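You operate a simulated robot arm through the tools that you are given. There is no shell and no other tool. Be economical: measure what you need, move in short steps, check, and stop when the job is done.

The job below is to be done with a simulated robot arm. You get a single attempt, and the scene is never put back.

## Task
Wind the blue ribbon onto the grey spool, then put that spool in the orange tray.
Fine: spool in the yellow dish, small guide lever over to it, brake off to wind all of it, brake back on; the blue spool stays.
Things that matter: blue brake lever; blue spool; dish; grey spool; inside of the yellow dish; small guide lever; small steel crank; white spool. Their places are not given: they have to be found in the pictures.

Only the result counts: the job must be done as asked and must still hold three seconds after the hand-in. Knocking over, shifting, dropping, spilling or breaking anything else fails it.

## Robot
A 6-joint arm with a two-finger parallel gripper, fixed in place. Base frame: the origin is at the foot of the arm, x ahead of it, y to its left, z up; the work surface is at about z = 0. Readings come in mm, rad, newtons and seconds.
With the tool pointing down near the work surface it reaches from about 140 to 580 mm from the base axis. Its first joint turns from -1.152 to 1.152 rad. Payload 2.1 kg.
The tool frame sits at the grasp point between the pads (the TCP): z along the fingers, y along the line on which they close. The tips reach 30 mm beyond it. Largest opening 94 mm; finger width 28, thickness 10; the body of the gripper, 50 by 96 mm, starts 55 mm behind the TCP.
Orientation is told as [roll, pitch, yaw] about the base's x, y, z axes, in that order, counted from this pose: with the fingers straight down and closing along the base's y, the tool's x points along the base's -x, its y along +y and its z along -z.

## Interface
- The arm moves only by the tool send_rows. Its argument "targets" is one flat list of numbers, 7 for each row, row after row: the shift along the base's x, y, z in cm, then the turn, a rotation vector about the base's x, y, z in rad, then the gripper command, from -1 (fully open) to 1 (shut), values between in proportion. In form: [tx, ty, tz, rx, ry, rz, gripper, tx, ty, tz, rx, ry, rz, gripper, ...]. A call has 1 to 20 rows; each row shifts and turns the commanded pose from where the row before left it. Rows are played at 5 a second. More than 50 mm and 0.15 rad between two rows, or a gripper value outside its range, and nothing of the call is played. A pose out of reach is approached as far as the arm can. The call stops where the force on the tool passes 40 N (or 10 N more than at its start, if that is more) or the arm is blocked; 0.2 s more then pass. The fingers move at their own pace (about 72 mm/s each) and stop on an object; they squeeze with about 32 N. The grip force told is the motor's: it shows also when the fingers shut on nothing. Time passes only in rows, and 0.2 s behind the last, so rows that do not move let the fingers close. The reply holds the time, the measured pose of the TCP, the force on the tool along the base axes, the opening and the grip force, in the units named above and with some noise, with the torque about the TCP (base axes, N m) and any sound that the robot's microphone picked up.
- Cameras (640 x 400 px; columns grow to the right, rows downward): "scene" is fixed at [62.5, -375.9, 486.1]; the picture's right is [0.73, -0.69, 0.00], its down [-0.38, -0.40, -0.84] and it looks along [0.57, 0.61, -0.55] (base axes); focal length 260 px, centre (320, 200). "wrist" rides on the gripper at [76, 14, -103] in the tool frame; the picture's right is [-0.18, 0.98, 0.00], its down [-0.75, -0.14, -0.64] and it looks along [-0.63, -0.12, 0.77] (tool axes); focal length 243 px, centre (320, 200).
- grab_frame(camera): a new picture of that camera. No time passes.
- point_at(camera, pixels): for up to 12 pixels [column, row] of the newest picture of that camera ("zoom" is the newest enlarged one), the place [x, y, z] in the base frame of the surface seen there, good to about 3 mm. No time passes.
- close_up(camera, box): a new picture of the part [left, top, right, bottom] of that camera's present view, enlarged. No time passes.
- job_done(): hands the job in; it is judged then, once.

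Go step by step. Measure first, check grasps and placings, and put right what went wrong. The budget is 80 turns and 34 pictures, counting those below and the enlarged ones. Unless the task says otherwise, let go and move clear before handing in, and close with one line.

The tools are called after "Call:" as a command line: name --argument value ..., lists and objects as JSON in quotes. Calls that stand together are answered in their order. send_rows: Moves the arm, as the interface text tells. Its arguments: {"type":"object","properties":{"targets":{"type":"array","items":{"type":"number"}}},"required":["targets"]} The other tools are called the same way: grab_frame (camera) takes a picture; point_at (camera, pixels) gives the place of the surface under pixels of a picture; close_up (camera, box) takes an enlarged picture of a part of a camera's view; job_done () hands the job in.

At the start:

```text
clock: 0.0
position: [291.2, 8.3, 354.1]
tcp_rot: [-0.001, -0.002, 0.001]
ft_force: [0.7, -0.4, 0.8]
moment: [0.01, -0.01, 0.0]
opening: 93.9
gripper_force: 0.0
```

scene: 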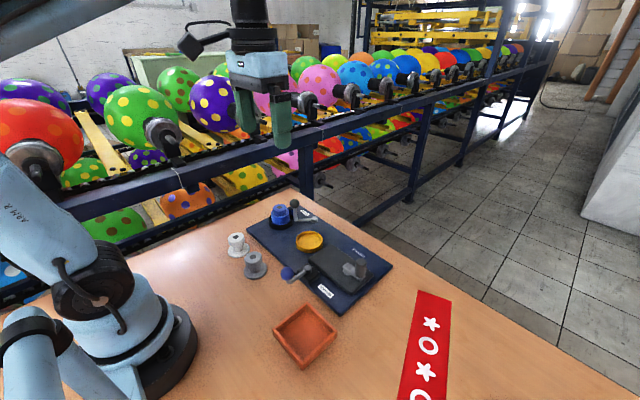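
wrist: 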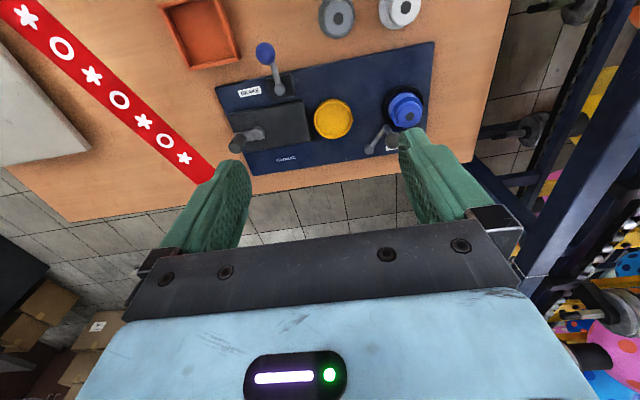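

The scene picture shows the blue board with the yellow dish near (309,240), grey spool near (254,264), white spool (237,244), and the orange tray (305,332). I'll enlarge both views to find the levers and crank.

Call:
close_up --camera "scene" --box '[210, 190, 410, 315]'

Call:
close_up --camera "wrist" --box '[200, 0, 456, 160]'

```text
3.20 times, centred on (310, 252) of scene
```

zoom: 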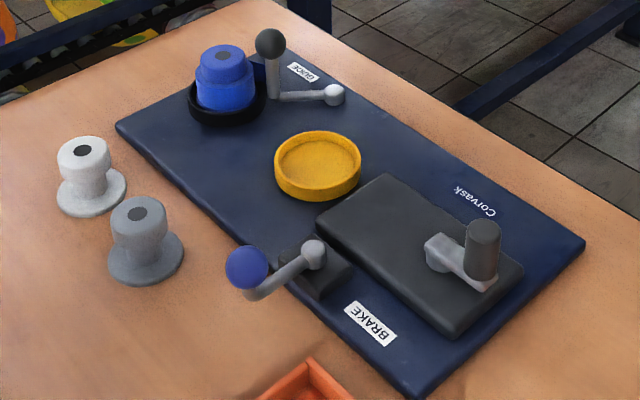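

```text
2.50 times, centred on (328, 80) of wrist
```

zoom: 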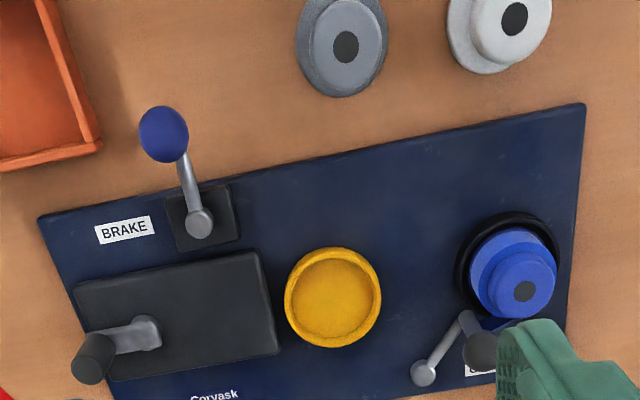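

The views show the brake lever (blue knob, hub on a black block), the crank with its black handle, and the guide lever (black knob on a post) by the blue spool. Now I'll measure them.

Call:
point_at --camera "zoom" --pixels '[[346, 46], [345, 85], [163, 130], [200, 222], [96, 348], [148, 330], [332, 298], [333, 254], [423, 372], [466, 320], [524, 291], [480, 352]]'

Call:
point_at --camera "scene" --pixels '[[294, 203], [314, 219], [253, 256], [236, 237], [308, 241], [361, 261], [287, 273], [308, 269], [305, 337], [281, 328], [328, 329], [280, 207]]'

Call:
close_up --camera "scene" --box '[260, 195, 340, 245]'

```text
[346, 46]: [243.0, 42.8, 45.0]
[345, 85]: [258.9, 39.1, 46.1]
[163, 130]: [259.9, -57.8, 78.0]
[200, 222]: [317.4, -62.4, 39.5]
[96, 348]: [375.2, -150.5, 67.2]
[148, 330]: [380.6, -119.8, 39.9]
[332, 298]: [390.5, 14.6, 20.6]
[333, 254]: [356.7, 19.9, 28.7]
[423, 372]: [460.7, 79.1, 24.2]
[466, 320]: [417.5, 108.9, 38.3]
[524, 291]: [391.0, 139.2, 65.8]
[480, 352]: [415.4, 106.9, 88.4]
```

```text
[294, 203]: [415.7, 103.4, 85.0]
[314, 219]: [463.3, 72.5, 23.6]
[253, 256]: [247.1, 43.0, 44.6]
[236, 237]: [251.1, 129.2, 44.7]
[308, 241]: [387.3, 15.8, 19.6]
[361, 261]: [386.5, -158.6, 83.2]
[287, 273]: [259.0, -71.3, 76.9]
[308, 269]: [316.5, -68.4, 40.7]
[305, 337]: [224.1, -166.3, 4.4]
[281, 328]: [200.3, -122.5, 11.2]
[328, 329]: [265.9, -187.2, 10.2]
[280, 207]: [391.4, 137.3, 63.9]
```

```text
8.00 times, centred on (300, 220) of scene
```

zoom: 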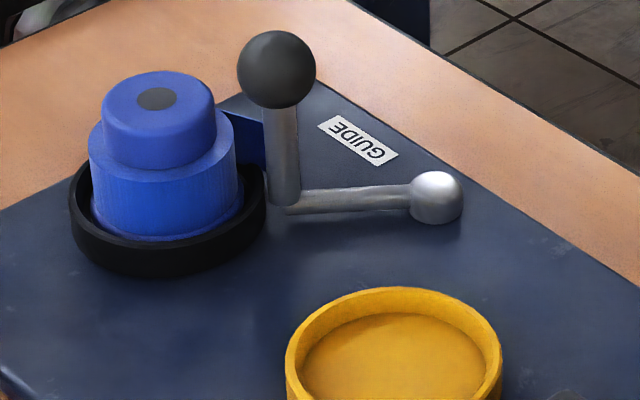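

The guide lever pivots at about (462,75), with its knob at (417,105,85); the dish is centred near (389,15). I need finer measurements of the grey spool, dish and tray.

Call:
close_up --camera "scene" --box '[220, 220, 340, 295]'

```text
5.33 times, centred on (280, 258) of scene
```

zoom: 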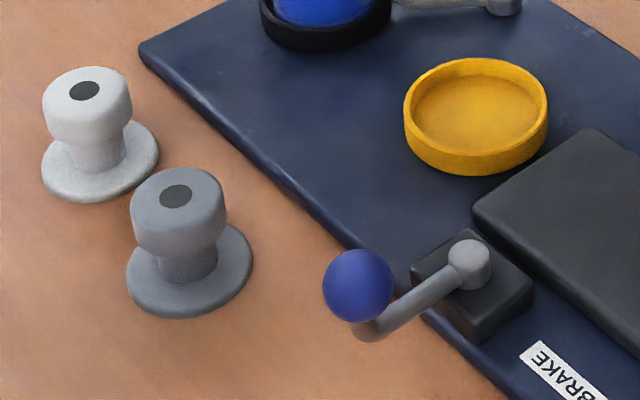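

The spool has a wide bottom flange, a narrow core and a head that can be gripped. I'll measure the edges.

Call:
point_at --camera "zoom" --pixels '[[175, 197], [136, 195], [221, 197], [180, 243], [130, 275], [249, 255], [190, 312], [407, 100], [544, 100], [476, 62], [475, 150], [475, 108]]'

Call:
point_at --camera "scene" --pixels '[[305, 306], [336, 328], [302, 363], [274, 334], [303, 330], [247, 269], [262, 271], [252, 250]]'

```text
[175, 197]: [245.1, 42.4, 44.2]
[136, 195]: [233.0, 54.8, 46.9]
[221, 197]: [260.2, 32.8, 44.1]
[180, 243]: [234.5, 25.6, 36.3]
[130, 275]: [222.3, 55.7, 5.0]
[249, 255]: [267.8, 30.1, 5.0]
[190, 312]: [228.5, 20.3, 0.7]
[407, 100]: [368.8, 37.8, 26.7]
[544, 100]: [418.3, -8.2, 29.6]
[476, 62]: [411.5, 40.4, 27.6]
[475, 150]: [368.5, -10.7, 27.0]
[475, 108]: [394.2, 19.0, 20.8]
```

```text
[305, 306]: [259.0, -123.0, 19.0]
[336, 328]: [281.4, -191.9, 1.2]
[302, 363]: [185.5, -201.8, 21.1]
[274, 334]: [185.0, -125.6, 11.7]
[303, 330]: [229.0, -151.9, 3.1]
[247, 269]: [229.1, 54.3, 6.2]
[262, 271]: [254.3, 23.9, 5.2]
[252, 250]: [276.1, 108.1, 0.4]
```

Grey spool head centre is about (246.5,43), top z 45, ~35 mm wide; the dish centre is about (391,15), floor at z 20. I'll move above the grey spool with the fingers part open to clear the white spool.

Call:
send_rows --targets '[-0.75, 0.58, -3.9, 0, 0, 0, -0.3, -0.75, 0.58, -3.9, 0, 0, 0, -0.3, -0.75, 0.58, -3.9, 0, 0, 0, -0.3, -0.75, 0.58, -3.9, 0, 0, 0, -0.3, -0.75, 0.58, -3.9, 0, 0, 0, -0.3, -0.72, 0.57, -3.9, 0, 0, 0, -0.3, 0, 0, 0, 0, 0, 0, -0.3]'

Call:
grab_frame --camera "wrist"

```text
clock: 1.6
position: [247.7, 43.6, 121.9]
tcp_rot: [0.0, -0.001, -0.001]
ft_force: [-0.5, -0.8, -0.1]
moment: [-0.03, 0.04, -0.01]
opening: 61.0
gripper_force: 0.1
```

```text
27 pictures are left
```

wrist: 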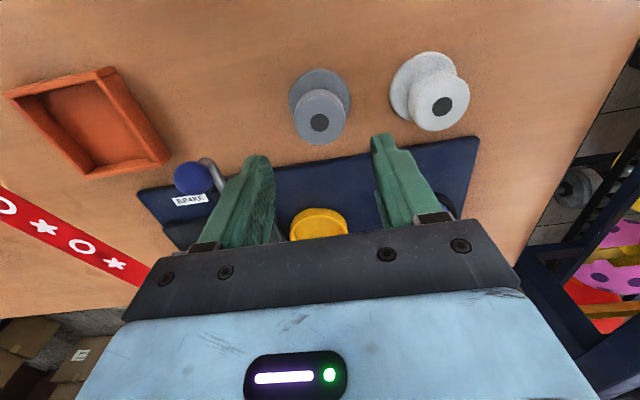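

The wrist shows the grey spool at (319,115), roughly centred between the fingers. I'll re-measure its head and the tray from this view.

Call:
point_at --camera "wrist" --pixels '[[320, 123], [298, 118], [341, 118], [320, 142], [290, 95], [350, 95], [45, 105], [140, 155], [85, 125], [80, 85]]'

```text
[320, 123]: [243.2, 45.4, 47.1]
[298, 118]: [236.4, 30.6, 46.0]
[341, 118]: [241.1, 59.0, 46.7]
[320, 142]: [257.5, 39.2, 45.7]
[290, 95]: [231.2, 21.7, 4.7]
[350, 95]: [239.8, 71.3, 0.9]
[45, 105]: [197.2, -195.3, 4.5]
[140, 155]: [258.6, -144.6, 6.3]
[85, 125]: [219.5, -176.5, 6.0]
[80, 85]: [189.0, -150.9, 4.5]
```

The head is centred near (245,44), so I'll descend to TCP z 40 and close.

Call:
send_rows --targets '[-0.25, 0.05, -2.5, 0, 0, 0, -0.3, 0, 0, -2.5, 0, 0, 0, -0.3, 0, 0, -2.0, 0, 0, 0, -0.3, 0, 0, -1.2, 0, 0, 0, -0.3, 0, 0, 0, 0, 0, 0, 1, 0, 0, 0, 0, 0, 0, 1, 0, 0, 0, 0, 0, 0, 1]'

```text
clock: 3.2
position: [244.0, 43.0, 38.8]
tcp_rot: [-0.001, -0.002, 0.0]
ft_force: [0.9, 0.3, -0.1]
moment: [0.01, -0.01, 0.03]
opening: 39.1
gripper_force: 32.0
```

The fingers hold the head (opening 39, 32 N). I'll lift and carry it above the dish.

Call:
send_rows --targets '[0, 0, 3, 0, 0, 0, 1, 0, 0, 4, 0, 0, 0, 1, 3.7, -0.7, 0, 0, 0, 0, 1, 3.7, -0.7, 0, 0, 0, 0, 1, 3.7, -0.7, 0, 0, 0, 0, 1, 3.6, -0.7, 0, 0, 0, 0, 1, 0, 0, 0, 0, 0, 0, 1]'

Call:
close_up --camera "scene" --box '[240, 170, 400, 270]'

```text
clock: 4.8
position: [391.2, 15.5, 109.2]
tcp_rot: [-0.001, -0.001, 0.0]
ft_force: [-0.7, 0.3, -0.7]
moment: [-0.01, -0.02, -0.03]
opening: 39.1
gripper_force: 32.1
```

```text
4.00 times, centred on (320, 220) of scene
```

zoom: 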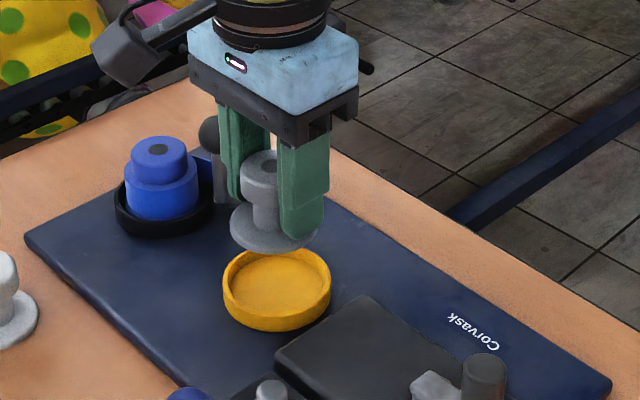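

The spool hangs at (270,215) above the dish. I'll compare the flange and dish centres.

Call:
point_at --camera "zoom" --pixels '[[232, 222], [317, 238], [255, 249], [225, 284], [329, 284], [277, 322], [262, 160], [226, 278], [327, 278], [275, 290], [277, 255]]'

```text
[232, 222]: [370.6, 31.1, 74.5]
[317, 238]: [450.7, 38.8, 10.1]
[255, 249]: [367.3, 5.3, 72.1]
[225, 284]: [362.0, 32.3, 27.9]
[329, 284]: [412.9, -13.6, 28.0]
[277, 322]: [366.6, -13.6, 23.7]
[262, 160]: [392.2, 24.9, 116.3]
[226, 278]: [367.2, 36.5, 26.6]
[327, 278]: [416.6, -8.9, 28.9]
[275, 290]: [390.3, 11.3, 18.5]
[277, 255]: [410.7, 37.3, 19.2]
```

The flange and dish are aligned within about 1 mm; I'll lower until it touches the dish floor.

Call:
send_rows --targets '[0, -0.07, -2.5, 0, 0, 0, 1, 0, 0, -1.5, 0, 0, 0, 1, 0, 0, -0.5, 0, 0, 0, 1, 0, 0, -0.2, 0, 0, 0, 1, 0, 0, -0.2, 0, 0, 0, 1, 0, 0, 0, 0, 0, 0, 1]'

Call:
close_up --camera "scene" --box '[240, 170, 400, 270]'

```text
clock: 6.2
position: [390.7, 15.3, 59.7]
tcp_rot: [0.001, -0.001, 0.001]
ft_force: [1.0, 0.5, -0.8]
moment: [-0.03, 0.03, -0.01]
opening: 38.9
gripper_force: 32.4
```

```text
4.00 times, centred on (320, 220) of scene
```

zoom: 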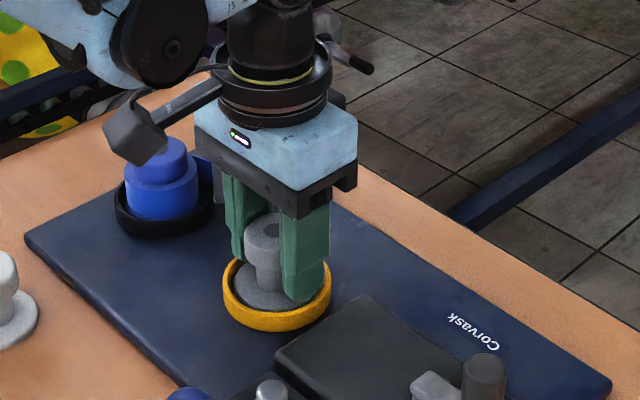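

The flange at (265,290) is inside the yellow rim with no contact force yet. I'll lower in small steps to touch.

Call:
send_rows --targets '[0, 0, -0.15, 0, 0, 0, 1, 0, 0, -0.15, 0, 0, 0, 1, 0, 0, 0, 0, 0, 0, 1]'

```text
clock: 6.8
position: [392.0, 14.1, 58.1]
tcp_rot: [0.002, 0.0, -0.001]
ft_force: [-0.2, -0.2, 8.9]
moment: [0.0, -0.09, -0.01]
opening: 38.9
gripper_force: 32.0
stopped in row 3: the force on the tool passed its limit at 45 N (the readings are from after the stop); the commanded pose is now the measured one
```

The spool is on the dish floor (contact at z 58). I'll open slightly, rise past the rim, then open more and lift clear.

Call:
send_rows --targets '[0, 0, 0, 0, 0, 0, 0.1, 0, 0, 0, 0, 0, 0, 0.1, 0, 0, 0.8, 0, 0, 0, 0.1, 0, 0, 0.5, 0, 0, 0, -0.3, 0, 0, 3, 0, 0, 0, -0.3, 0, 0, 5, 0, 0, 0, -0.3, 0, 0, 5, 0, 0, 0, -0.3, -4, 0, 3, 0, 0, 0, -0.3, -4, 0, 0, 0, 0, 0, -0.3]'

Call:
close_up --camera "scene" --box '[240, 170, 400, 270]'

Call:
grab_frame --camera "wrist"

```text
clock: 8.8
position: [310.0, 14.5, 230.5]
tcp_rot: [0.001, -0.001, 0.002]
ft_force: [0.5, -0.2, 0.2]
moment: [-0.03, 0.01, 0.0]
opening: 61.1
gripper_force: 0.1
```

```text
4.00 times, centred on (320, 220) of scene
```

zoom: 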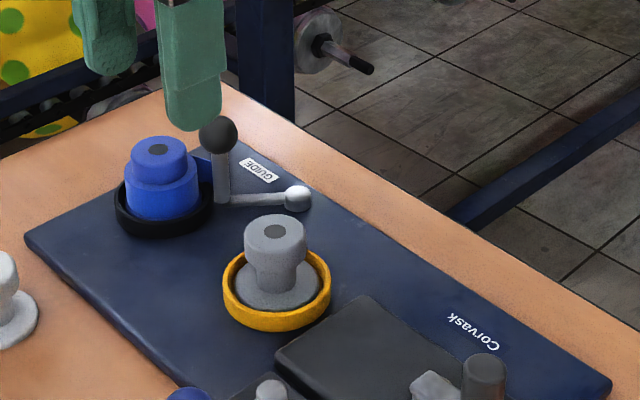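

```text
23 pictures are left
```

wrist: 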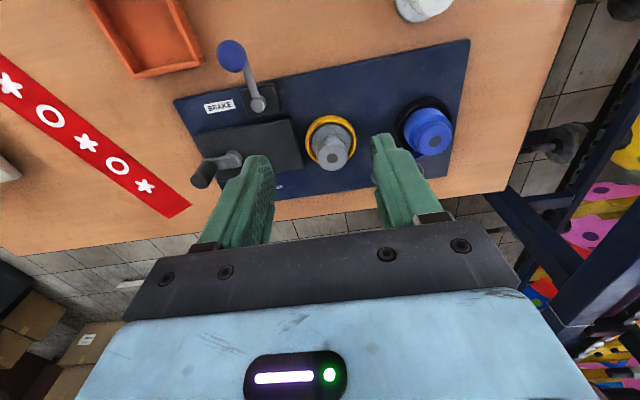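

The grey spool is seated in the dish. Next is the guide lever: knob centre about (421.5,111,77), pivot about (465,79). I'll go above it with the gripper yawed -45° to clear the blue spool.

Call:
send_rows --targets '[1.86, 1.61, -1.34, 0, 0, -0.131, -0.3, 1.86, 1.61, -1.34, 0, 0, -0.131, -0.3, 1.86, 1.61, -1.34, 0, 0, -0.131, -0.3, 1.86, 1.61, -1.34, 0, 0, -0.131, -0.3, 1.86, 1.61, -1.34, 0, 0, -0.131, -0.3, 1.86, 1.61, -1.34, 0, 0, -0.131, -0.3, 0, 0, 0, 0, 0, 0, -0.3]'

Call:
close_up --camera "scene" --box '[240, 150, 400, 250]'

Call:
grab_frame --camera "wrist"

```text
clock: 10.4
position: [423.0, 112.2, 150.2]
tcp_rot: [-0.002, -0.001, -0.79]
ft_force: [0.0, 0.1, 0.2]
moment: [-0.03, 0.01, 0.0]
opening: 61.2
gripper_force: 0.0
```

```text
4.00 times, centred on (320, 200) of scene
```

zoom: 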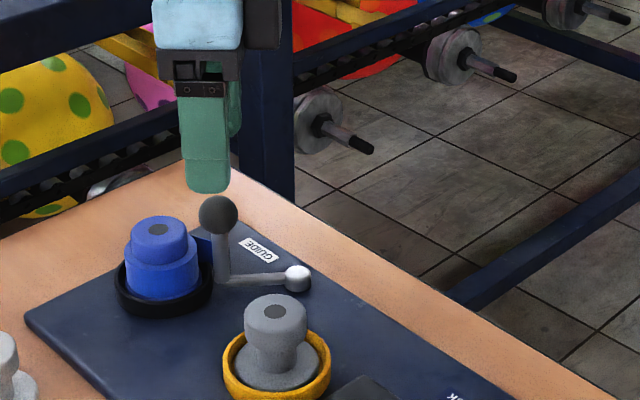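

```text
21 pictures are left
```

wrist: 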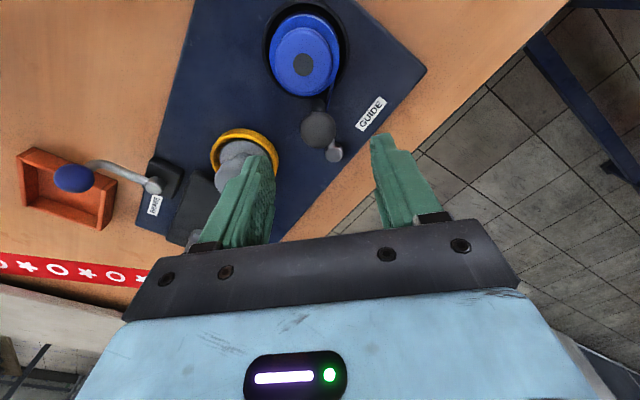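

The knob at wrist (319,129) falls exactly on the tool axis at knob height. I'll descend 58 mm and close gently on it.

Call:
send_rows --targets '[0, 0, -2.5, 0, 0, 0, -0.3, 0, 0, -2.0, 0, 0, 0, -0.3, 0, 0, -1.3, 0, 0, 0, -0.3, 0, 0, 0, 0, 0, 0, 1, 0, 0, 0, 0, 0, 0, 1, 0, 0, 0, 0, 0, 0, 1]'

```text
clock: 11.8
position: [421.7, 111.4, 93.6]
tcp_rot: [-0.002, 0.003, -0.788]
ft_force: [-11.7, -7.6, -0.2]
moment: [-0.18, 0.13, -0.14]
opening: 26.9
gripper_force: 31.5
```

The knob is gripped (opening 26.9). I'll swing along the arc about the pivot, three small steps first, and check the forces.

Call:
send_rows --targets '[-0.365, -0.551, 0, 0, 0, 0.122, 1, -0.292, -0.593, 0, 0, 0, 0.122, 1, -0.219, -0.623, 0, 0, 0, 0.122, 1]'

```text
clock: 12.6
position: [412.9, 94.7, 92.1]
tcp_rot: [0.003, 0.003, -0.418]
ft_force: [-13.0, 6.5, 0.8]
moment: [-0.01, 0.15, 0.07]
opening: 27.0
gripper_force: 32.2
```

It is moving along with modest force (-13, 6.5), hinting at a path about a millimetre further out. I'll correct and continue.

Call:
send_rows --targets '[-0.24, -0.645, 0, 0, 0, 0.122, 1, -0.061, -0.658, 0, 0, 0, 0.122, 1, 0.019, -0.66, 0, 0, 0, 0.122, 1, 0.1, -0.653, 0, 0, 0, 0.122, 1]'

Call:
close_up --camera "scene" --box '[240, 150, 400, 250]'

```text
clock: 13.6
position: [411.3, 67.7, 92.2]
tcp_rot: [0.001, 0.003, 0.068]
ft_force: [-19.0, -4.2, 13.8]
moment: [-0.07, -0.16, -0.03]
opening: 26.8
gripper_force: 31.8
```

```text
4.00 times, centred on (320, 200) of scene
```

zoom: 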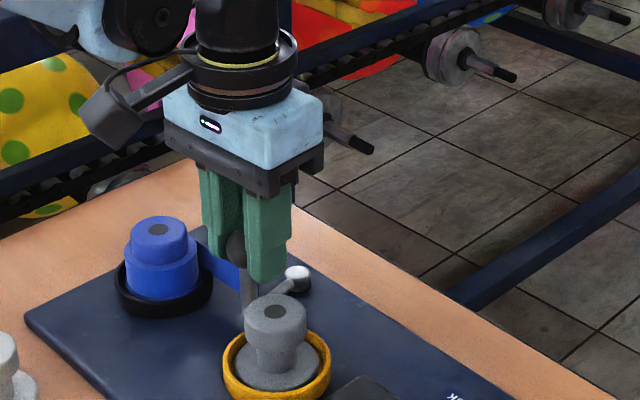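

The ribbon now stretches with the lever; the force again points outward, so I ease 2 mm outward and continue.

Call:
send_rows --targets '[-0.2, 0, 0, 0, 0, 0, 1, 0.15, -0.636, 0, 0, 0, 0.122, 1, 0.23, -0.61, 0, 0, 0, 0.122, 1]'

```text
clock: 14.4
position: [415.3, 55.9, 92.5]
tcp_rot: [0.001, -0.003, 0.313]
ft_force: [8.5, -1.8, 4.3]
moment: [-0.09, -0.33, -0.23]
opening: 27.1
gripper_force: 31.9
```

Forces are small; the lever is at about 205°. I'll continue towards the dish direction.

Call:
send_rows --targets '[0.3, -0.573, 0, 0, 0, 0.122, 1, 0.38, -0.53, 0, 0, 0, 0.122, 1, 0, 0, 0, 0, 0, 0, 1]'

Call:
close_up --camera "scene" --box '[240, 150, 400, 250]'

```text
clock: 15.2
position: [421.2, 44.7, 92.5]
tcp_rot: [-0.001, 0.0, 0.558]
ft_force: [9.3, 1.6, 0.3]
moment: [0.14, -0.31, -0.09]
opening: 27.1
gripper_force: 31.6
```

```text
4.00 times, centred on (320, 200) of scene
```

zoom: 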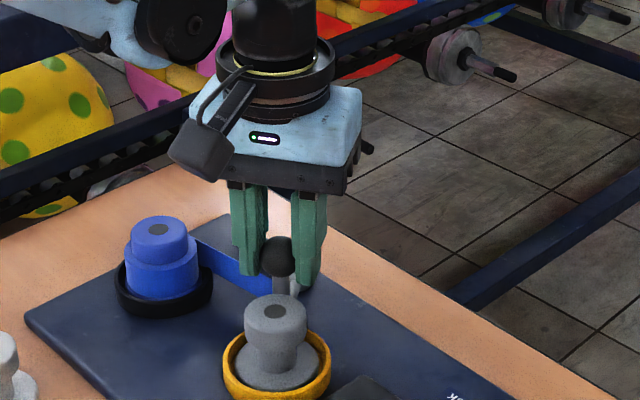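

The lever is now aimed at the dish spool, with no stop felt or click heard. I'll nudge on a little to feel for an end stop.

Call:
send_rows --targets '[0.42, -0.5, 0, 0, 0, 0.122, 1, 0, 0, 0, 0, 0, 0, 1]'

```text
clock: 15.8
position: [423.6, 42.8, 92.8]
tcp_rot: [0.011, -0.001, 0.682]
ft_force: [-21.6, 26.4, 4.3]
moment: [0.55, 0.03, 0.02]
opening: 27.2
gripper_force: 32.0
```

The tangential force rose to 34 N with little motion, so the end stop is reached at the dish. I'll let go, rise straight up and look.

Call:
send_rows --targets '[0, 0, 0, 0, 0, 0, -0.2, 0, 0, 0, 0, 0, 0, -0.2, 0, 0, 3, 0, 0, 0, -0.2, 0, 0, 4, 0, 0, 0, -0.2, 0, 0, 4, 0, 0, 0, -0.2, -3, -3, 2, 0, 0, -0.136, -0.2, -3, -3, 0, 0, 0, -0.136, -0.2, -3, -2, 0, 0, 0, -0.136, -0.2, -3, -2, 0, 0, 0, -0.136, -0.2, -3, -1, 0, 0, 0, -0.137, -0.2]'

Call:
close_up --camera "scene" --box '[240, 180, 400, 280]'

Call:
grab_frame --camera "wrist"

```text
clock: 18.0
position: [274.4, -69.6, 222.3]
tcp_rot: [0.001, 0.0, -0.007]
ft_force: [-0.6, 0.0, -0.1]
moment: [-0.01, 0.02, 0.02]
opening: 56.5
gripper_force: 0.0
```

```text
4.00 times, centred on (320, 230) of scene
```

zoom: 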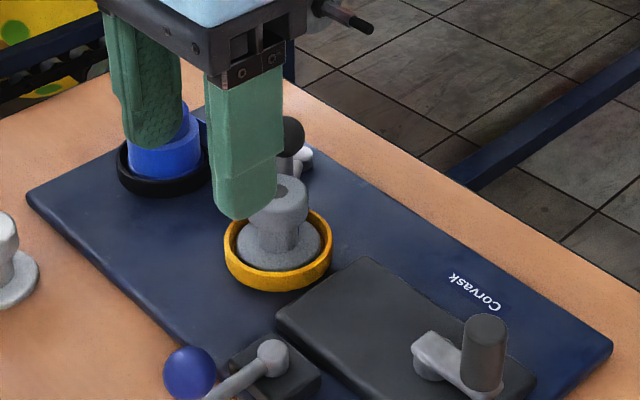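

```text
17 pictures are left
```

wrist: 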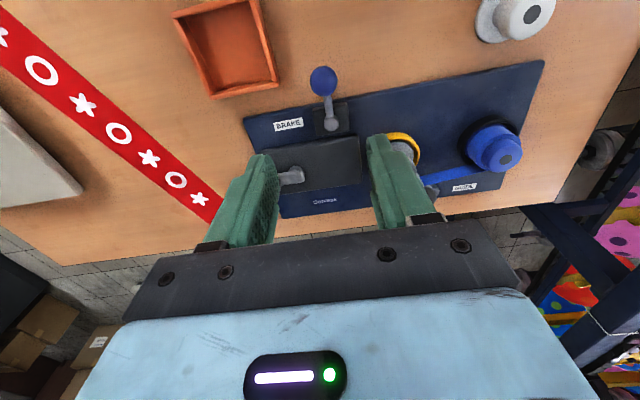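

The ribbon now runs to the guide at the dish. Next is the brake: its knob is at wrist (323,81); I'll enlarge it and get its place.

Call:
close_up --camera "wrist" --box '[230, 50, 390, 150]'

Call:
point_at --camera "wrist" --pixels '[[323, 81], [323, 73], [332, 123], [326, 97], [317, 105], [347, 102], [351, 130], [288, 125], [298, 175], [285, 178]]'

```text
4.00 times, centred on (310, 100) of wrist
```

zoom: 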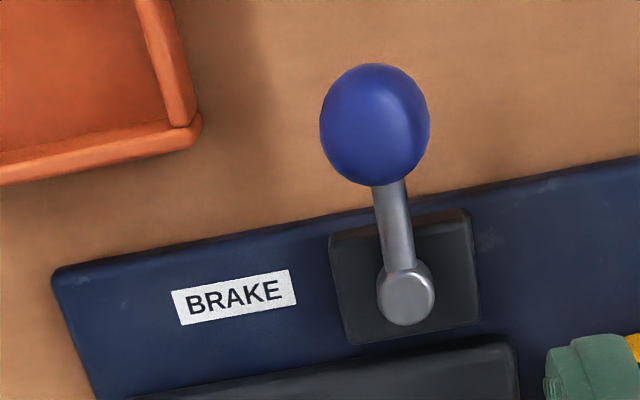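

```text
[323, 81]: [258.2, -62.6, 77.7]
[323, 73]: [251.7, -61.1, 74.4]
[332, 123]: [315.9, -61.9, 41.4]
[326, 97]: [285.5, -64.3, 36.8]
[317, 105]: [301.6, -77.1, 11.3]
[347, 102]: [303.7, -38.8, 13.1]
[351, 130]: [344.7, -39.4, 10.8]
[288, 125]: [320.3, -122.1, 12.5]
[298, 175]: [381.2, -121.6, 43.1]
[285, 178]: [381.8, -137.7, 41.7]
```

The brake knob centre is about (262,-63.5,66) and its hub about (317,-64). I'll descend over the knob with fingers along y and grip it.

Call:
send_rows --targets '[-0.62, 0.3, -4, 0, 0, 0, -0.2, -0.62, 0.3, -4, 0, 0, 0, -0.2, 0, 0, -3.5, 0, 0, 0, -0.2, 0, 0, -2.7, 0, 0, 0, -0.2, 0, 0, 0, 0, 0, 0, 1, 0, 0, 0, 0, 0, 0, 1, 0, 0, 0, 0, 0, 0, 1]'

```text
clock: 19.6
position: [261.8, -62.7, 79.6]
tcp_rot: [0.003, 0.001, -0.002]
ft_force: [2.6, 14.7, 0.5]
moment: [0.2, 0.03, 0.12]
opening: 26.7
gripper_force: 32.3
```

The knob is gripped. I'll test a swing of 7° towards +y and watch for resistance.

Call:
send_rows --targets '[0.05, 0.67, 0, 0, 0, -0.122, 1, 0, 0, 0, 0, 0, 0, 1]'

```text
clock: 20.2
position: [262.2, -58.3, 80.1]
tcp_rot: [-0.002, 0.003, -0.129]
ft_force: [-6.4, -4.0, -0.1]
moment: [-0.1, 0.17, -0.22]
opening: 26.7
gripper_force: 32.0
```

It moved 4–5 mm at low force. I'll continue another 7° in the same direction.

Call:
send_rows --targets '[0.13, 0.66, 0, 0, 0, -0.122, 1, 0, 0, 0, 0, 0, 0, 1]'

```text
clock: 20.8
position: [264.4, -50.5, 79.2]
tcp_rot: [0.0, 0.003, -0.249]
ft_force: [-14.4, -1.4, -0.1]
moment: [-0.12, 0.35, -0.23]
opening: 27.0
gripper_force: 32.4
```

It moves freely this way. I'll continue along the arc with a 1 mm outward correction.

Call:
send_rows --targets '[0.1, 0.64, 0, 0, 0, -0.122, 1, 0.28, 0.61, 0, 0, 0, -0.122, 1, 0, 0, 0, 0, 0, 0, 1]'

```text
clock: 21.6
position: [269.2, -37.7, 80.2]
tcp_rot: [0.002, -0.002, -0.491]
ft_force: [-4.0, 4.7, -0.2]
moment: [0.04, -0.07, 0.12]
opening: 27.0
gripper_force: 31.9
```

Call:
send_rows --targets '[0.34, 0.56, 0, 0, 0, -0.122, 1, 0.41, 0.52, 0, 0, 0, -0.122, 1, 0, 0, 0, 0, 0, 0, 1]'

```text
clock: 22.4
position: [276.4, -26.5, 80.4]
tcp_rot: [0.001, 0.0, -0.739]
ft_force: [-1.0, 6.9, -0.4]
moment: [0.28, 0.15, 0.21]
opening: 26.7
gripper_force: 31.8
```

Still moving with little force (now about 43° turned). I'll continue towards a stop.

Call:
send_rows --targets '[0.48, 0.46, 0, 0, 0, -0.122, 1, 0.54, 0.4, 0, 0, 0, -0.122, 1, 0, 0, 0, 0, 0, 0, 1]'

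Call:
close_up --camera "scene" --box '[230, 190, 390, 290]'

```text
clock: 23.2
position: [284.9, -18.6, 79.8]
tcp_rot: [-0.005, 0.001, -0.983]
ft_force: [-20.2, -13.7, -1.3]
moment: [-0.15, 0.23, -0.19]
opening: 27.3
gripper_force: 32.1
```

```text
4.00 times, centred on (310, 240) of scene
```

zoom: 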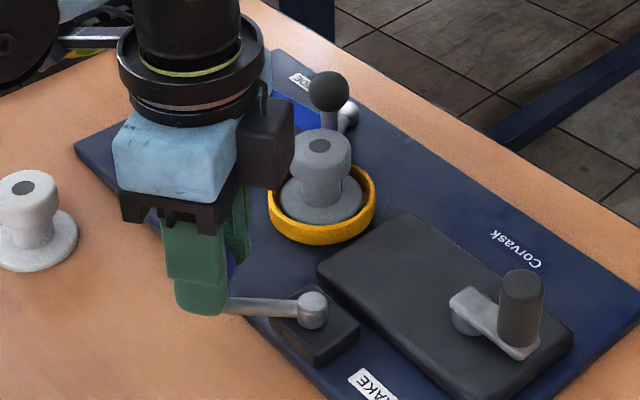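

The tangential force of about 24 N and the lack of further motion show the off stop, roughly 54° round. I'll release, rise, and measure the crank handle in this view.

Call:
send_rows --targets '[0, 0, 0, 0, 0, 0, -0.2, 0, 0, 0, 0, 0, 0, -0.2, 0, 0, 3, 0, 0, 0, -0.2, 0, 0, 4, 0, 0, 0, -0.2, 0, 0, 3, 0, 0, 0.14, -0.2, 1.2, -2.5, 0, 0, 0, 0.14, -0.2, 1.2, -2.5, 0, 0, 0, 0.14, -0.2, 1.2, -2.5, 0, 0, 0, 0.14, -0.2, 1.2, -2.5, 0, 0, 0, 0.14, -0.2, 1.2, -2.0, 0, 0, 0, 0.14, -0.2, 0, 0, 0, 0, 0, 0.143, -0.2]'

Call:
point_at --camera "zoom" --pixels '[[521, 282], [500, 285], [542, 285], [522, 310], [465, 300], [460, 325], [313, 300], [328, 90], [480, 310]]'

Call:
grab_frame --camera "wrist"

```text
clock: 25.6
position: [347.1, -139.8, 179.9]
tcp_rot: [0.0, -0.002, 0.006]
ft_force: [0.1, -0.8, -0.3]
moment: [0.0, -0.01, -0.02]
opening: 56.3
gripper_force: 0.1
```

```text
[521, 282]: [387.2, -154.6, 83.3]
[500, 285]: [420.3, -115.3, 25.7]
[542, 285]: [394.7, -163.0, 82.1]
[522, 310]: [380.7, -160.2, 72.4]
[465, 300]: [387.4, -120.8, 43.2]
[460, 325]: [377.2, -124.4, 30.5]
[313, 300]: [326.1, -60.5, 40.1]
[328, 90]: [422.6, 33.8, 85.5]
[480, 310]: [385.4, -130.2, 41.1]
```

```text
14 pictures are left
```

wrist: 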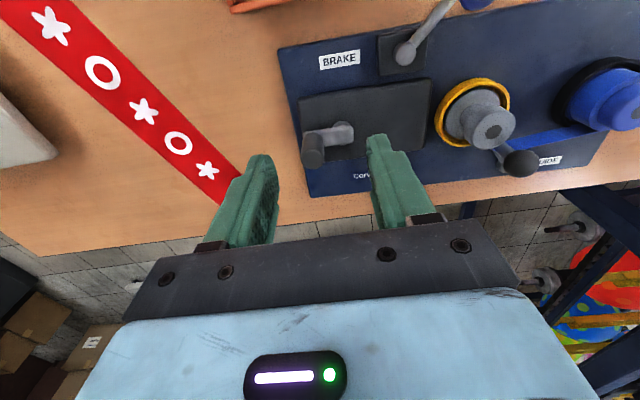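

Call:
point_at --camera "wrist" --pixels '[[314, 157], [304, 157], [323, 157], [314, 143], [344, 130], [335, 138], [405, 53], [323, 135], [345, 123]]'

Call:
close_up --camera "wrist" --box '[280, 90, 408, 170]'

```text
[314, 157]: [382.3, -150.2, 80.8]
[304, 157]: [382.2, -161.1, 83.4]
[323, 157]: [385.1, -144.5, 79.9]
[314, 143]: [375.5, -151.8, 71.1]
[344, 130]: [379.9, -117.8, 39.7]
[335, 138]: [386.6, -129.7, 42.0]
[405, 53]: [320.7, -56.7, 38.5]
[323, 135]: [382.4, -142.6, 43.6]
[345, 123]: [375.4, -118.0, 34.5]
```

```text
5.00 times, centred on (344, 130) of wrist
```

zoom: 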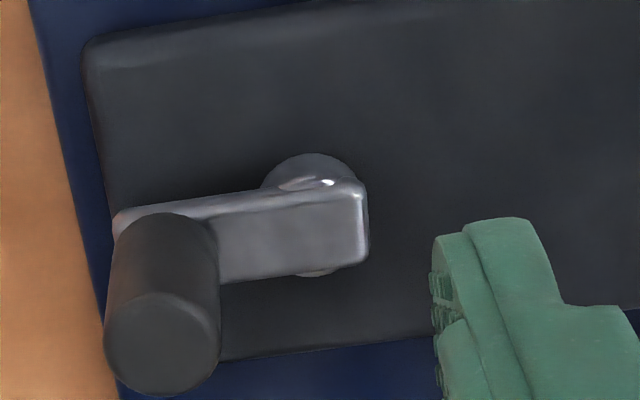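

The crank handle axis is about (386,-153.5), top z 83, and its hub about (384.5,-119.5), so the crank radius is about 34 mm. I'll grip the handle with TCP at z 84.

Call:
send_rows --targets '[2.0, -0.7, -1, 0, 0, 0, -0.2, 1.9, -0.67, -1, 0, 0, 0, -0.2, 0, 0, -3, 0, 0, 0, -0.2, 0, 0, -3, 0, 0, 0, -0.2, 0, 0, -1.6, 0, 0, 0, -0.2, 0, 0, 0, 0, 0, 0, 1, 0, 0, 0, 0, 0, 0, 1, 0, 0, 0, 0, 0, 0, 1]'

```text
clock: 27.4
position: [384.3, -155.1, 82.9]
tcp_rot: [-0.003, -0.001, -0.001]
ft_force: [-0.6, -21.6, 0.9]
moment: [0.36, -0.11, -0.07]
opening: 22.6
gripper_force: 31.7
```

The handle (22.6 mm) is held, with a -y force saying it sits about 2 mm further out. I'll correct, then try 30° counter-clockwise.

Call:
send_rows --targets '[0, -0.15, 0, 0, 0, 0, 1, 0.93, 0.12, 0, 0, 0, 0.12, 1, 0.87, 0.36, 0, 0, 0, 0.12, 1]'

```text
clock: 28.2
position: [403.9, -147.5, 83.9]
tcp_rot: [0.001, -0.002, 0.245]
ft_force: [2.9, -5.7, 0.3]
moment: [-0.54, -0.15, 0.0]
opening: 22.4
gripper_force: 31.7
```

The crank turns freely. I'll carry on to about +30° holding the gripper's yaw and see the forces.

Call:
send_rows --targets '[0.72, 0.56, 0, 0, 0, 0, 1, 0.56, 0.72, 0, 0, 0, 0, 1, 0.35, 0.84, 0, 0, 0, 0, 1, 0.12, 0.91, 0, 0, 0, 0, 1, -0.12, 0.91, 0, 0, 0, 0, 1, -0.35, 0.84, 0, 0, 0, 0, 1]'

Call:
close_up --camera "scene" --box '[240, 180, 400, 280]'

```text
clock: 29.6
position: [415.5, -102.5, 85.2]
tcp_rot: [-0.003, 0.003, 0.242]
ft_force: [-15.1, -12.9, 0.1]
moment: [0.31, 0.17, 0.01]
opening: 22.5
gripper_force: 32.5
```

```text
4.00 times, centred on (320, 230) of scene
```

zoom: 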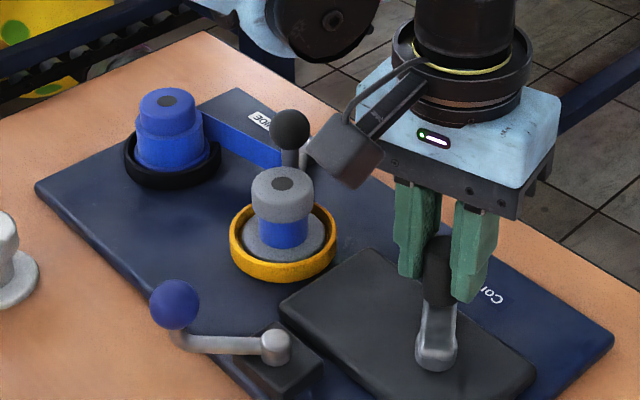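

Winding works: the grey spool now shows blue at its core (282,232). I'll continue counter-clockwise with a slightly smaller radius.

Call:
send_rows --targets '[-0.62, 0.65, 0, 0, 0, 0, 1, -0.7, 0.54, 0, 0, 0, 0, 1, -0.82, 0.34, 0, 0, 0, 0, 1, -0.88, 0.12, 0, 0, 0, 0, 1, -0.88, -0.12, 0, 0, 0, 0, 1, -0.82, -0.34, 0, 0, 0, 0, 1, -0.7, -0.54, 0, 0, 0, 0, 1, -0.54, -0.7, 0, 0, 0, 0, 1, -0.34, -0.82, 0, 0, 0, 0, 1, -0.12, -0.88, 0, 0, 0, 0, 1]'

```text
clock: 31.8
position: [352.8, -118.7, 85.7]
tcp_rot: [0.0, -0.006, 0.247]
ft_force: [25.0, 0.3, 7.3]
moment: [0.19, -0.53, -0.01]
opening: 22.2
gripper_force: 31.6
```

One half turn more is done; the +x force of 25 N says the radius is a little smaller still (~32.5). I'll correct and do another half turn.

Call:
send_rows --targets '[0.31, -0.84, -0.1, 0, 0, 0, 1, 0.33, -0.78, 0, 0, 0, 0, 1, 0.52, -0.67, 0, 0, 0, 0, 1, 0.67, -0.52, 0, 0, 0, 0, 1, 0.78, -0.33, 0, 0, 0, 0, 1, 0.84, -0.11, 0, 0, 0, 0, 1, 0.84, 0.11, 0, 0, 0, 0, 1, 0.78, 0.33, 0, 0, 0, 0, 1, 0.67, 0.52, 0, 0, 0, 0, 1, 0.52, 0.67, 0, 0, 0, 0, 1, 0.33, 0.78, 0, 0, 0, 0, 1, 0.11, 0.84, 0, 0, 0, 0, 1]'

Call:
close_up --camera "scene" --box '[240, 180, 400, 280]'

```text
clock: 33.4
position: [390.9, -149.9, 82.8]
tcp_rot: [0.005, 0.002, 0.246]
ft_force: [-0.9, 1.5, 5.5]
moment: [-0.43, -0.25, -0.01]
opening: 21.9
gripper_force: 32.3
stopped in row 7: the force on the tool passed its limit at 41 N (the readings are from after the stop); the commanded pose is now the measured one
```

```text
4.00 times, centred on (320, 230) of scene
```

zoom: 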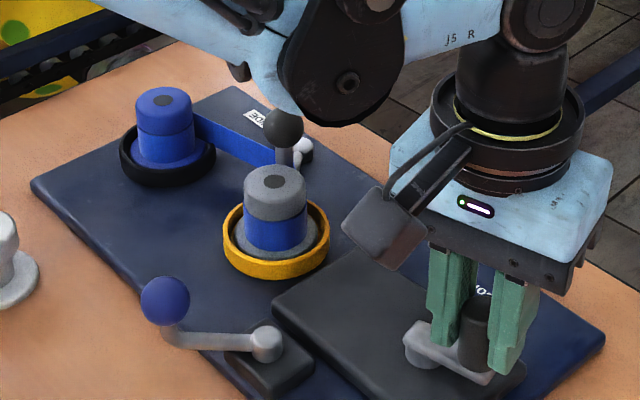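

About one turn is done and the grey core is much fuller; the call stopped at 41 N near the bottom of the circle. I'll measure where the handle really is against the TCP (390.9,-149.9).

Call:
point_at --camera "zoom" --pixels '[[474, 306], [476, 330], [472, 350], [430, 332], [420, 355], [275, 184], [282, 130], [283, 235], [165, 150]]'

Call:
grab_frame --camera "wrist"

```text
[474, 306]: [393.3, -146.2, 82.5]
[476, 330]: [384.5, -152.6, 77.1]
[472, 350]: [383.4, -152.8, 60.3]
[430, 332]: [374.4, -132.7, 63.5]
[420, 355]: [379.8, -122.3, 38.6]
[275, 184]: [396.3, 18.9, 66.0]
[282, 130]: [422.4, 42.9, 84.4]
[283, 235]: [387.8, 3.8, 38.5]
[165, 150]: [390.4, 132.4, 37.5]
```

```text
10 pictures are left
```

wrist: 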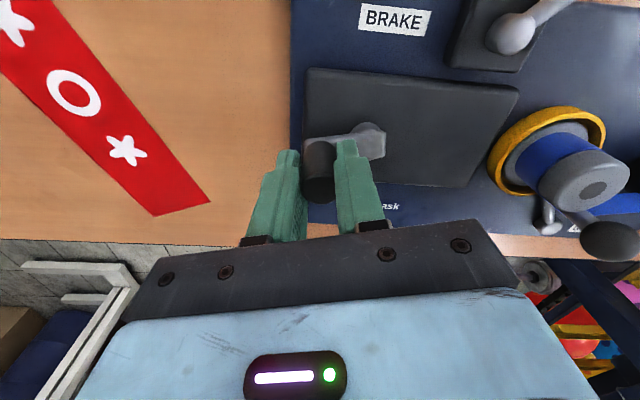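

The wrist view shows the handle still between the fingers at (320,180). I'll refine handle and hub from this picture.

Call:
point_at --camera "wrist" --pixels '[[319, 193], [319, 185], [319, 201], [310, 190], [330, 190], [372, 128], [384, 140], [372, 155], [345, 140], [362, 142]]'

```text
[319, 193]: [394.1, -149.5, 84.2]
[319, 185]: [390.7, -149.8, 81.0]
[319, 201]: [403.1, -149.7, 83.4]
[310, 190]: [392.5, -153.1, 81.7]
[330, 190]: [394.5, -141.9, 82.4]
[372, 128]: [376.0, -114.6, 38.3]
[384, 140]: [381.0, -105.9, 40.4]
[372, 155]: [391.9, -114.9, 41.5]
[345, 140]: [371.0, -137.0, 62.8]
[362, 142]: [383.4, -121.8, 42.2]
```

The handle centre is near (394,-150), so the grip has slid about 3 mm along the fingers. I'll re-centre on it and continue with radius 33 about hub (386,-119).

Call:
send_rows --targets '[0, 0, 0, 0, 0, 0, 0.3, 0.36, -0.1, 0.1, 0, 0, 0, 0.3, 0, 0, 0, 0, 0, 0, 1, 0, 0, 0, 0, 0, 0, 1, 0.8, 0.33, 0, 0, 0, 0, 1, 0.68, 0.52, 0, 0, 0, 0, 1, 0.52, 0.68, 0, 0, 0, 0, 1, 0.33, 0.8, 0, 0, 0, 0, 1, 0.11, 0.85, 0, 0, 0, 0, 1, -0.11, 0.85, 0, 0, 0, 0, 1, -0.33, 0.8, 0, 0, 0, 0, 1]'

```text
clock: 35.8
position: [417.2, -100.8, 83.5]
tcp_rot: [0.008, -0.003, 0.245]
ft_force: [8.3, 3.9, 3.2]
moment: [-0.52, -0.74, 0.0]
opening: 22.1
gripper_force: 32.0
```

Smooth this time, with only about 9 N. I'll continue over the top to 180°.

Call:
send_rows --targets '[-0.52, 0.68, 0, 0, 0, 0, 1, -0.68, 0.52, 0, 0, 0, 0, 1, -0.8, 0.33, 0, 0, 0, 0, 1, -0.85, 0.11, 0, 0, 0, 0, 1, -0.85, -0.11, 0, 0, 0, 0, 1, -0.8, -0.33, 0, 0, 0, 0, 1, -0.68, -0.52, 0, 0, 0, 0, 1, -0.52, -0.68, 0, 0, 0, 0, 1, -0.33, -0.8, 0, 0, 0, 0, 1, -0.11, -0.85, 0, 0, 0, 0, 1]'

```text
clock: 38.0
position: [355.7, -118.9, 84.8]
tcp_rot: [0.005, -0.007, 0.248]
ft_force: [25.2, 1.1, 9.2]
moment: [-0.27, -0.48, 0.01]
opening: 22.1
gripper_force: 31.7
```

Again +25 N inward at the 180° point, so I shift 2.5 mm inward and do the lower quarter, checking the force.

Call:
send_rows --targets '[0.25, 0, -0.1, 0, 0, 0, 1, 0.11, -0.85, 0, 0, 0, 0, 1, 0.33, -0.8, 0, 0, 0, 0, 1, 0.52, -0.68, 0, 0, 0, 0, 1, 0.68, -0.52, 0, 0, 0, 0, 1]'

Call:
close_up --camera "scene" --box '[240, 180, 400, 280]'

```text
clock: 39.2
position: [371.5, -146.2, 83.4]
tcp_rot: [0.009, -0.002, 0.248]
ft_force: [7.7, 16.0, 13.2]
moment: [-0.68, 0.5, 0.01]
opening: 22.2
gripper_force: 32.1
```

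```text
4.00 times, centred on (320, 230) of scene
```

zoom: 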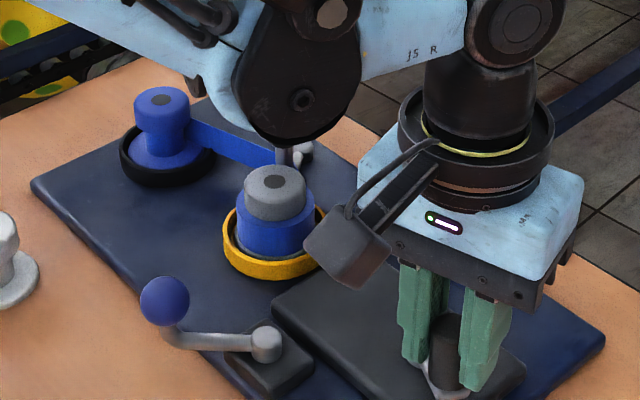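

The blue spool is nearly bare and the grey one now wider than its head. I'll ease inward 1.5 mm and carry on past the bottom.

Call:
send_rows --targets '[0.05, 0.15, 0.1, 0, 0, 0, 1, 0.8, -0.33, 0, 0, 0, 0, 1, 0.85, -0.11, 0, 0, 0, 0, 1, 0.85, 0.11, 0, 0, 0, 0, 1, 0.8, 0.33, 0, 0, 0, 0, 1]'

```text
clock: 40.4
position: [405.8, -146.1, 84.8]
tcp_rot: [0.007, 0.006, 0.243]
ft_force: [-8.1, 13.9, 0.0]
moment: [-0.58, 0.34, 0.01]
opening: 22.1
gripper_force: 31.7
```

Past the bottom with moderate force. I'll continue around to about 45°.

Call:
send_rows --targets '[0.63, 0.62, 0, 0, 0, 0, 1, 0.52, 0.68, 0, 0, 0, 0, 1, 0.33, 0.8, 0, 0, 0, 0, 1, 0.11, 0.85, 0, 0, 0, 0, 1, -0.11, 0.85, 0, 0, 0, 0, 1, -0.33, 0.8, 0, 0, 0, 0, 1, -0.52, 0.68, 0, 0, 0, 0, 1]'

Call:
close_up --camera "scene" --box '[240, 180, 400, 280]'

```text
clock: 42.0
position: [412.5, -94.6, 84.5]
tcp_rot: [0.002, 0.001, 0.244]
ft_force: [-11.3, -14.4, 0.4]
moment: [-0.27, -0.43, -0.03]
opening: 22.1
gripper_force: 32.1
```

```text
4.00 times, centred on (320, 230) of scene
```

zoom: 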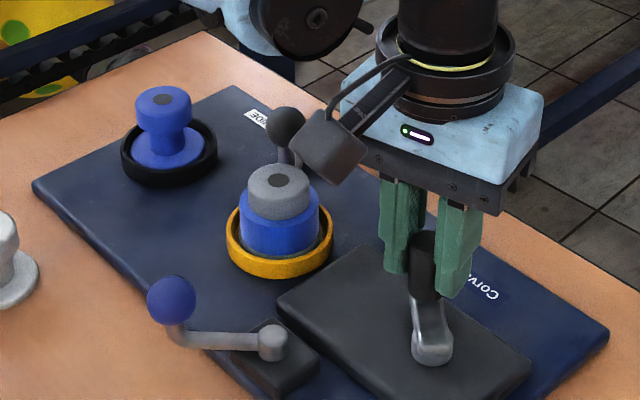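

The ribbon strip is gone and the blue spool's core is bare, so it is all wound. I'll release the crank, rise and go above the brake knob at about (285,-19).

Call:
send_rows --targets '[0, 0, 0, 0, 0, 0, -0.2, 0, 0, 0, 0, 0, 0, -0.2, 0, 0, 3, 0, 0, 0, -0.2, 0, 0, 4, 0, 0, 0, -0.2, 0, 0, 3, 0, 0, 0, -0.2, -1.417, 0.84, 0, 0, 0, -0.136, -0.2, -1.417, 0.84, 0, 0, 0, -0.136, -0.2, -1.417, 0.84, 0, 0, 0, -0.136, -0.2, -1.417, 0.84, 0, 0, 0, -0.136, -0.2, -1.417, 0.84, 0, 0, 0, -0.136, -0.2, -1.417, 0.84, 0, 0, 0, -0.136, -0.2, -1.417, 0.84, 0, 0, 0, -0.136, -0.2, -1.417, 0.84, 0, 0, 0, -0.136, -0.2, -1.414, 0.84, 0, 0, 0, -0.136, -0.2, 0, 0, 0, 0, 0, 0, -0.2]'

Call:
grab_frame --camera "wrist"

```text
clock: 45.2
position: [283.2, -18.1, 184.7]
tcp_rot: [0.009, 0.001, -0.979]
ft_force: [0.2, 0.0, 0.6]
moment: [0.02, 0.02, 0.01]
opening: 56.5
gripper_force: 0.1
```

```text
7 pictures are left
```

wrist: 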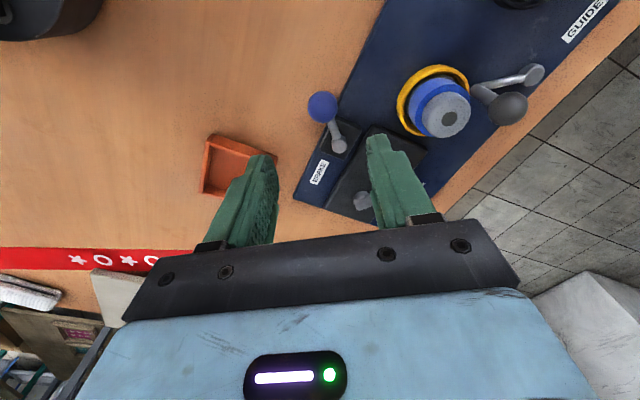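

The knob at wrist (323,107) matches the expected place. I'll descend and grip it.

Call:
send_rows --targets '[0.1, 0, -4, 0, 0, 0, -0.2, 0, 0, -3.5, 0, 0, 0, -0.2, 0, 0, -2.9, 0, 0, 0, -0.2, 0, 0, 0, 0, 0, 0, 1, 0, 0, 0, 0, 0, 0, 1, 0, 0, 0, 0, 0, 0, 1]'

```text
clock: 46.6
position: [284.4, -17.2, 79.2]
tcp_rot: [0.007, 0.001, -0.977]
ft_force: [3.4, -0.3, -0.1]
moment: [0.18, 0.1, 0.04]
opening: 27.1
gripper_force: 32.6
```

Gripped. I'll swing it back along the reverse arc, first half then check.

Call:
send_rows --targets '[-0.54, -0.4, 0, 0, 0, 0.122, 1, -0.48, -0.46, 0, 0, 0, 0.122, 1, -0.41, -0.52, 0, 0, 0, 0.122, 1, -0.34, -0.56, 0, 0, 0, 0.122, 1]'

```text
clock: 47.6
position: [269.5, -37.1, 80.3]
tcp_rot: [0.009, -0.005, -0.487]
ft_force: [24.6, -8.0, 4.6]
moment: [0.03, -0.03, -0.05]
opening: 26.8
gripper_force: 31.9
```

It follows, with a 25 N inward push; I'll shift 1.5 mm in and finish the arc.

Call:
send_rows --targets '[0.1, -0.02, 0, 0, 0, 0, 1, -0.26, -0.61, 0, 0, 0, 0.122, 1, -0.19, -0.64, 0, 0, 0, 0.122, 1, -0.12, -0.66, 0, 0, 0, 0.122, 1, -0.05, -0.67, 0, 0, 0, 0.122, 1, 0, 0, 0, 0, 0, 0, 1]'

```text
clock: 49.0
position: [261.7, -59.7, 79.6]
tcp_rot: [0.016, 0.004, 0.002]
ft_force: [-1.3, 23.2, 0.5]
moment: [0.39, -0.24, 0.12]
opening: 27.1
gripper_force: 32.5
```

The +y 23 N resistance at y≈-60 matches the original on-stop. I'll press 1.5 mm more to make sure it is home, then release and rise.

Call:
send_rows --targets '[0, -0.15, 0, 0, 0, 0, 1, 0, 0, 0, 0, 0, 0, 1]'

```text
clock: 49.6
position: [261.6, -63.9, 79.3]
tcp_rot: [0.01, 0.0, -0.003]
ft_force: [-5.9, 17.4, -0.3]
moment: [0.28, -0.04, 0.16]
opening: 26.9
gripper_force: 31.7
```

It slipped on to y≈-64 with 17 N left; one more small push to find the real stop.

Call:
send_rows --targets '[0, -0.25, 0, 0, 0, 0, 1, 0, 0, 0, 0, 0, 0, 1]'

```text
clock: 50.2
position: [262.2, -67.1, 80.6]
tcp_rot: [0.009, -0.001, -0.003]
ft_force: [-2.1, 16.0, -0.8]
moment: [0.25, -0.14, 0.13]
opening: 26.9
gripper_force: 31.9
```

It keeps creeping at ~16 N. I'll push 5 mm more to tell whether there is a stop.

Call:
send_rows --targets '[0.02, -0.4, 0, 0, 0, 0.06, 1, 0, 0, 0, 0, 0, 0, 1]'

```text
clock: 50.8
position: [262.1, -68.8, 81.7]
tcp_rot: [0.01, 0.0, 0.061]
ft_force: [3.3, 21.0, 0.7]
moment: [0.31, -0.09, -0.11]
opening: 27.1
gripper_force: 32.4
```

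Force is only slowly rising. I'll release, rise, and compare the lever's position with the start.

Call:
send_rows --targets '[0, 0, 0, 0, 0, 0, -0.2, 0, 0, 0, 0, 0, 0, -0.2, 0, 0, 3, 0, 0, -0.06, -0.2, 0, 0, 4, 0, 0, 0, -0.2, 0, 0, 4, 0, 0, 0, -0.2, 0, 0, 0, 0, 0, 0, -0.2]'

Call:
grab_frame --camera "wrist"

Call:
point_at --camera "wrist" --pixels '[[320, 100], [315, 100], [325, 100], [320, 95], [328, 140], [330, 145], [320, 108]]'

```text
clock: 52.2
position: [262.4, -69.8, 190.9]
tcp_rot: [0.007, 0.001, -0.002]
ft_force: [0.5, -0.3, -0.8]
moment: [0.0, 0.01, 0.03]
opening: 56.5
gripper_force: 0.0
```

```text
6 pictures are left
```

wrist: 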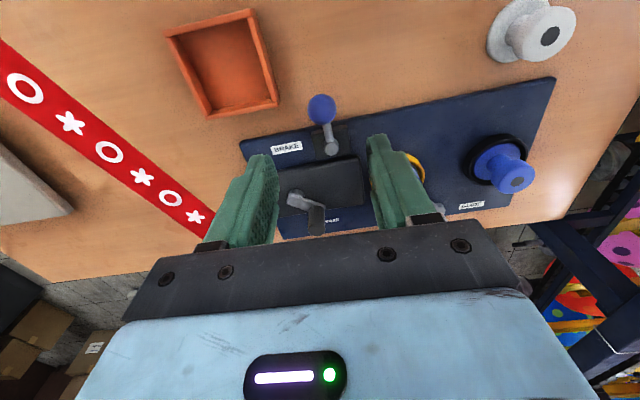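

```text
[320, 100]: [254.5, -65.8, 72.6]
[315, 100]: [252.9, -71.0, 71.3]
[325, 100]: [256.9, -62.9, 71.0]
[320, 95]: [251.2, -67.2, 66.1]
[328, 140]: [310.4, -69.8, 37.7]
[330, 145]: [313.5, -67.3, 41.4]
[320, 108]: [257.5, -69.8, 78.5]
```

The knob at wrist (321,109) is back at, or a degree or two beyond, its starting on-position, so the brake is on. Now I'll measure the tray here and the wound spool in the scene.

Call:
point_at --camera "wrist" --pixels '[[222, 65], [182, 42], [245, 22], [268, 97], [213, 112], [165, 33], [250, 10], [278, 105], [205, 118]]'

Call:
close_up --camera "scene" --box '[260, 195, 356, 255]'

```text
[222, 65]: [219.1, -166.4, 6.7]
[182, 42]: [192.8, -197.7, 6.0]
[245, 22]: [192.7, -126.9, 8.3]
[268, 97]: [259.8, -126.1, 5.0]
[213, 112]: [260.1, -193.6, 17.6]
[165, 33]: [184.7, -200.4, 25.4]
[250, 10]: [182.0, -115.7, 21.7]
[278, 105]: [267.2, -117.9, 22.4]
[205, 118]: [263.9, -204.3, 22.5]
```

```text
6.67 times, centred on (308, 225) of scene
```

zoom: 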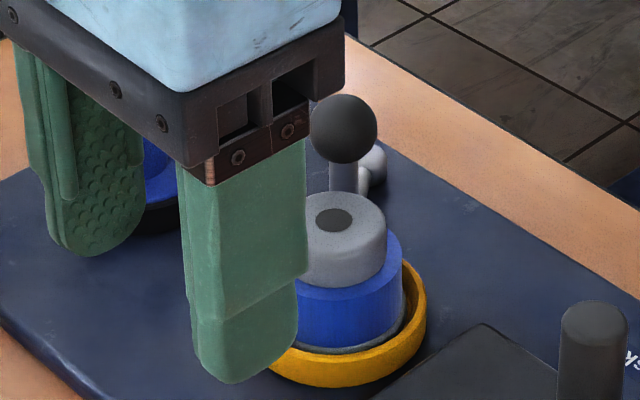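

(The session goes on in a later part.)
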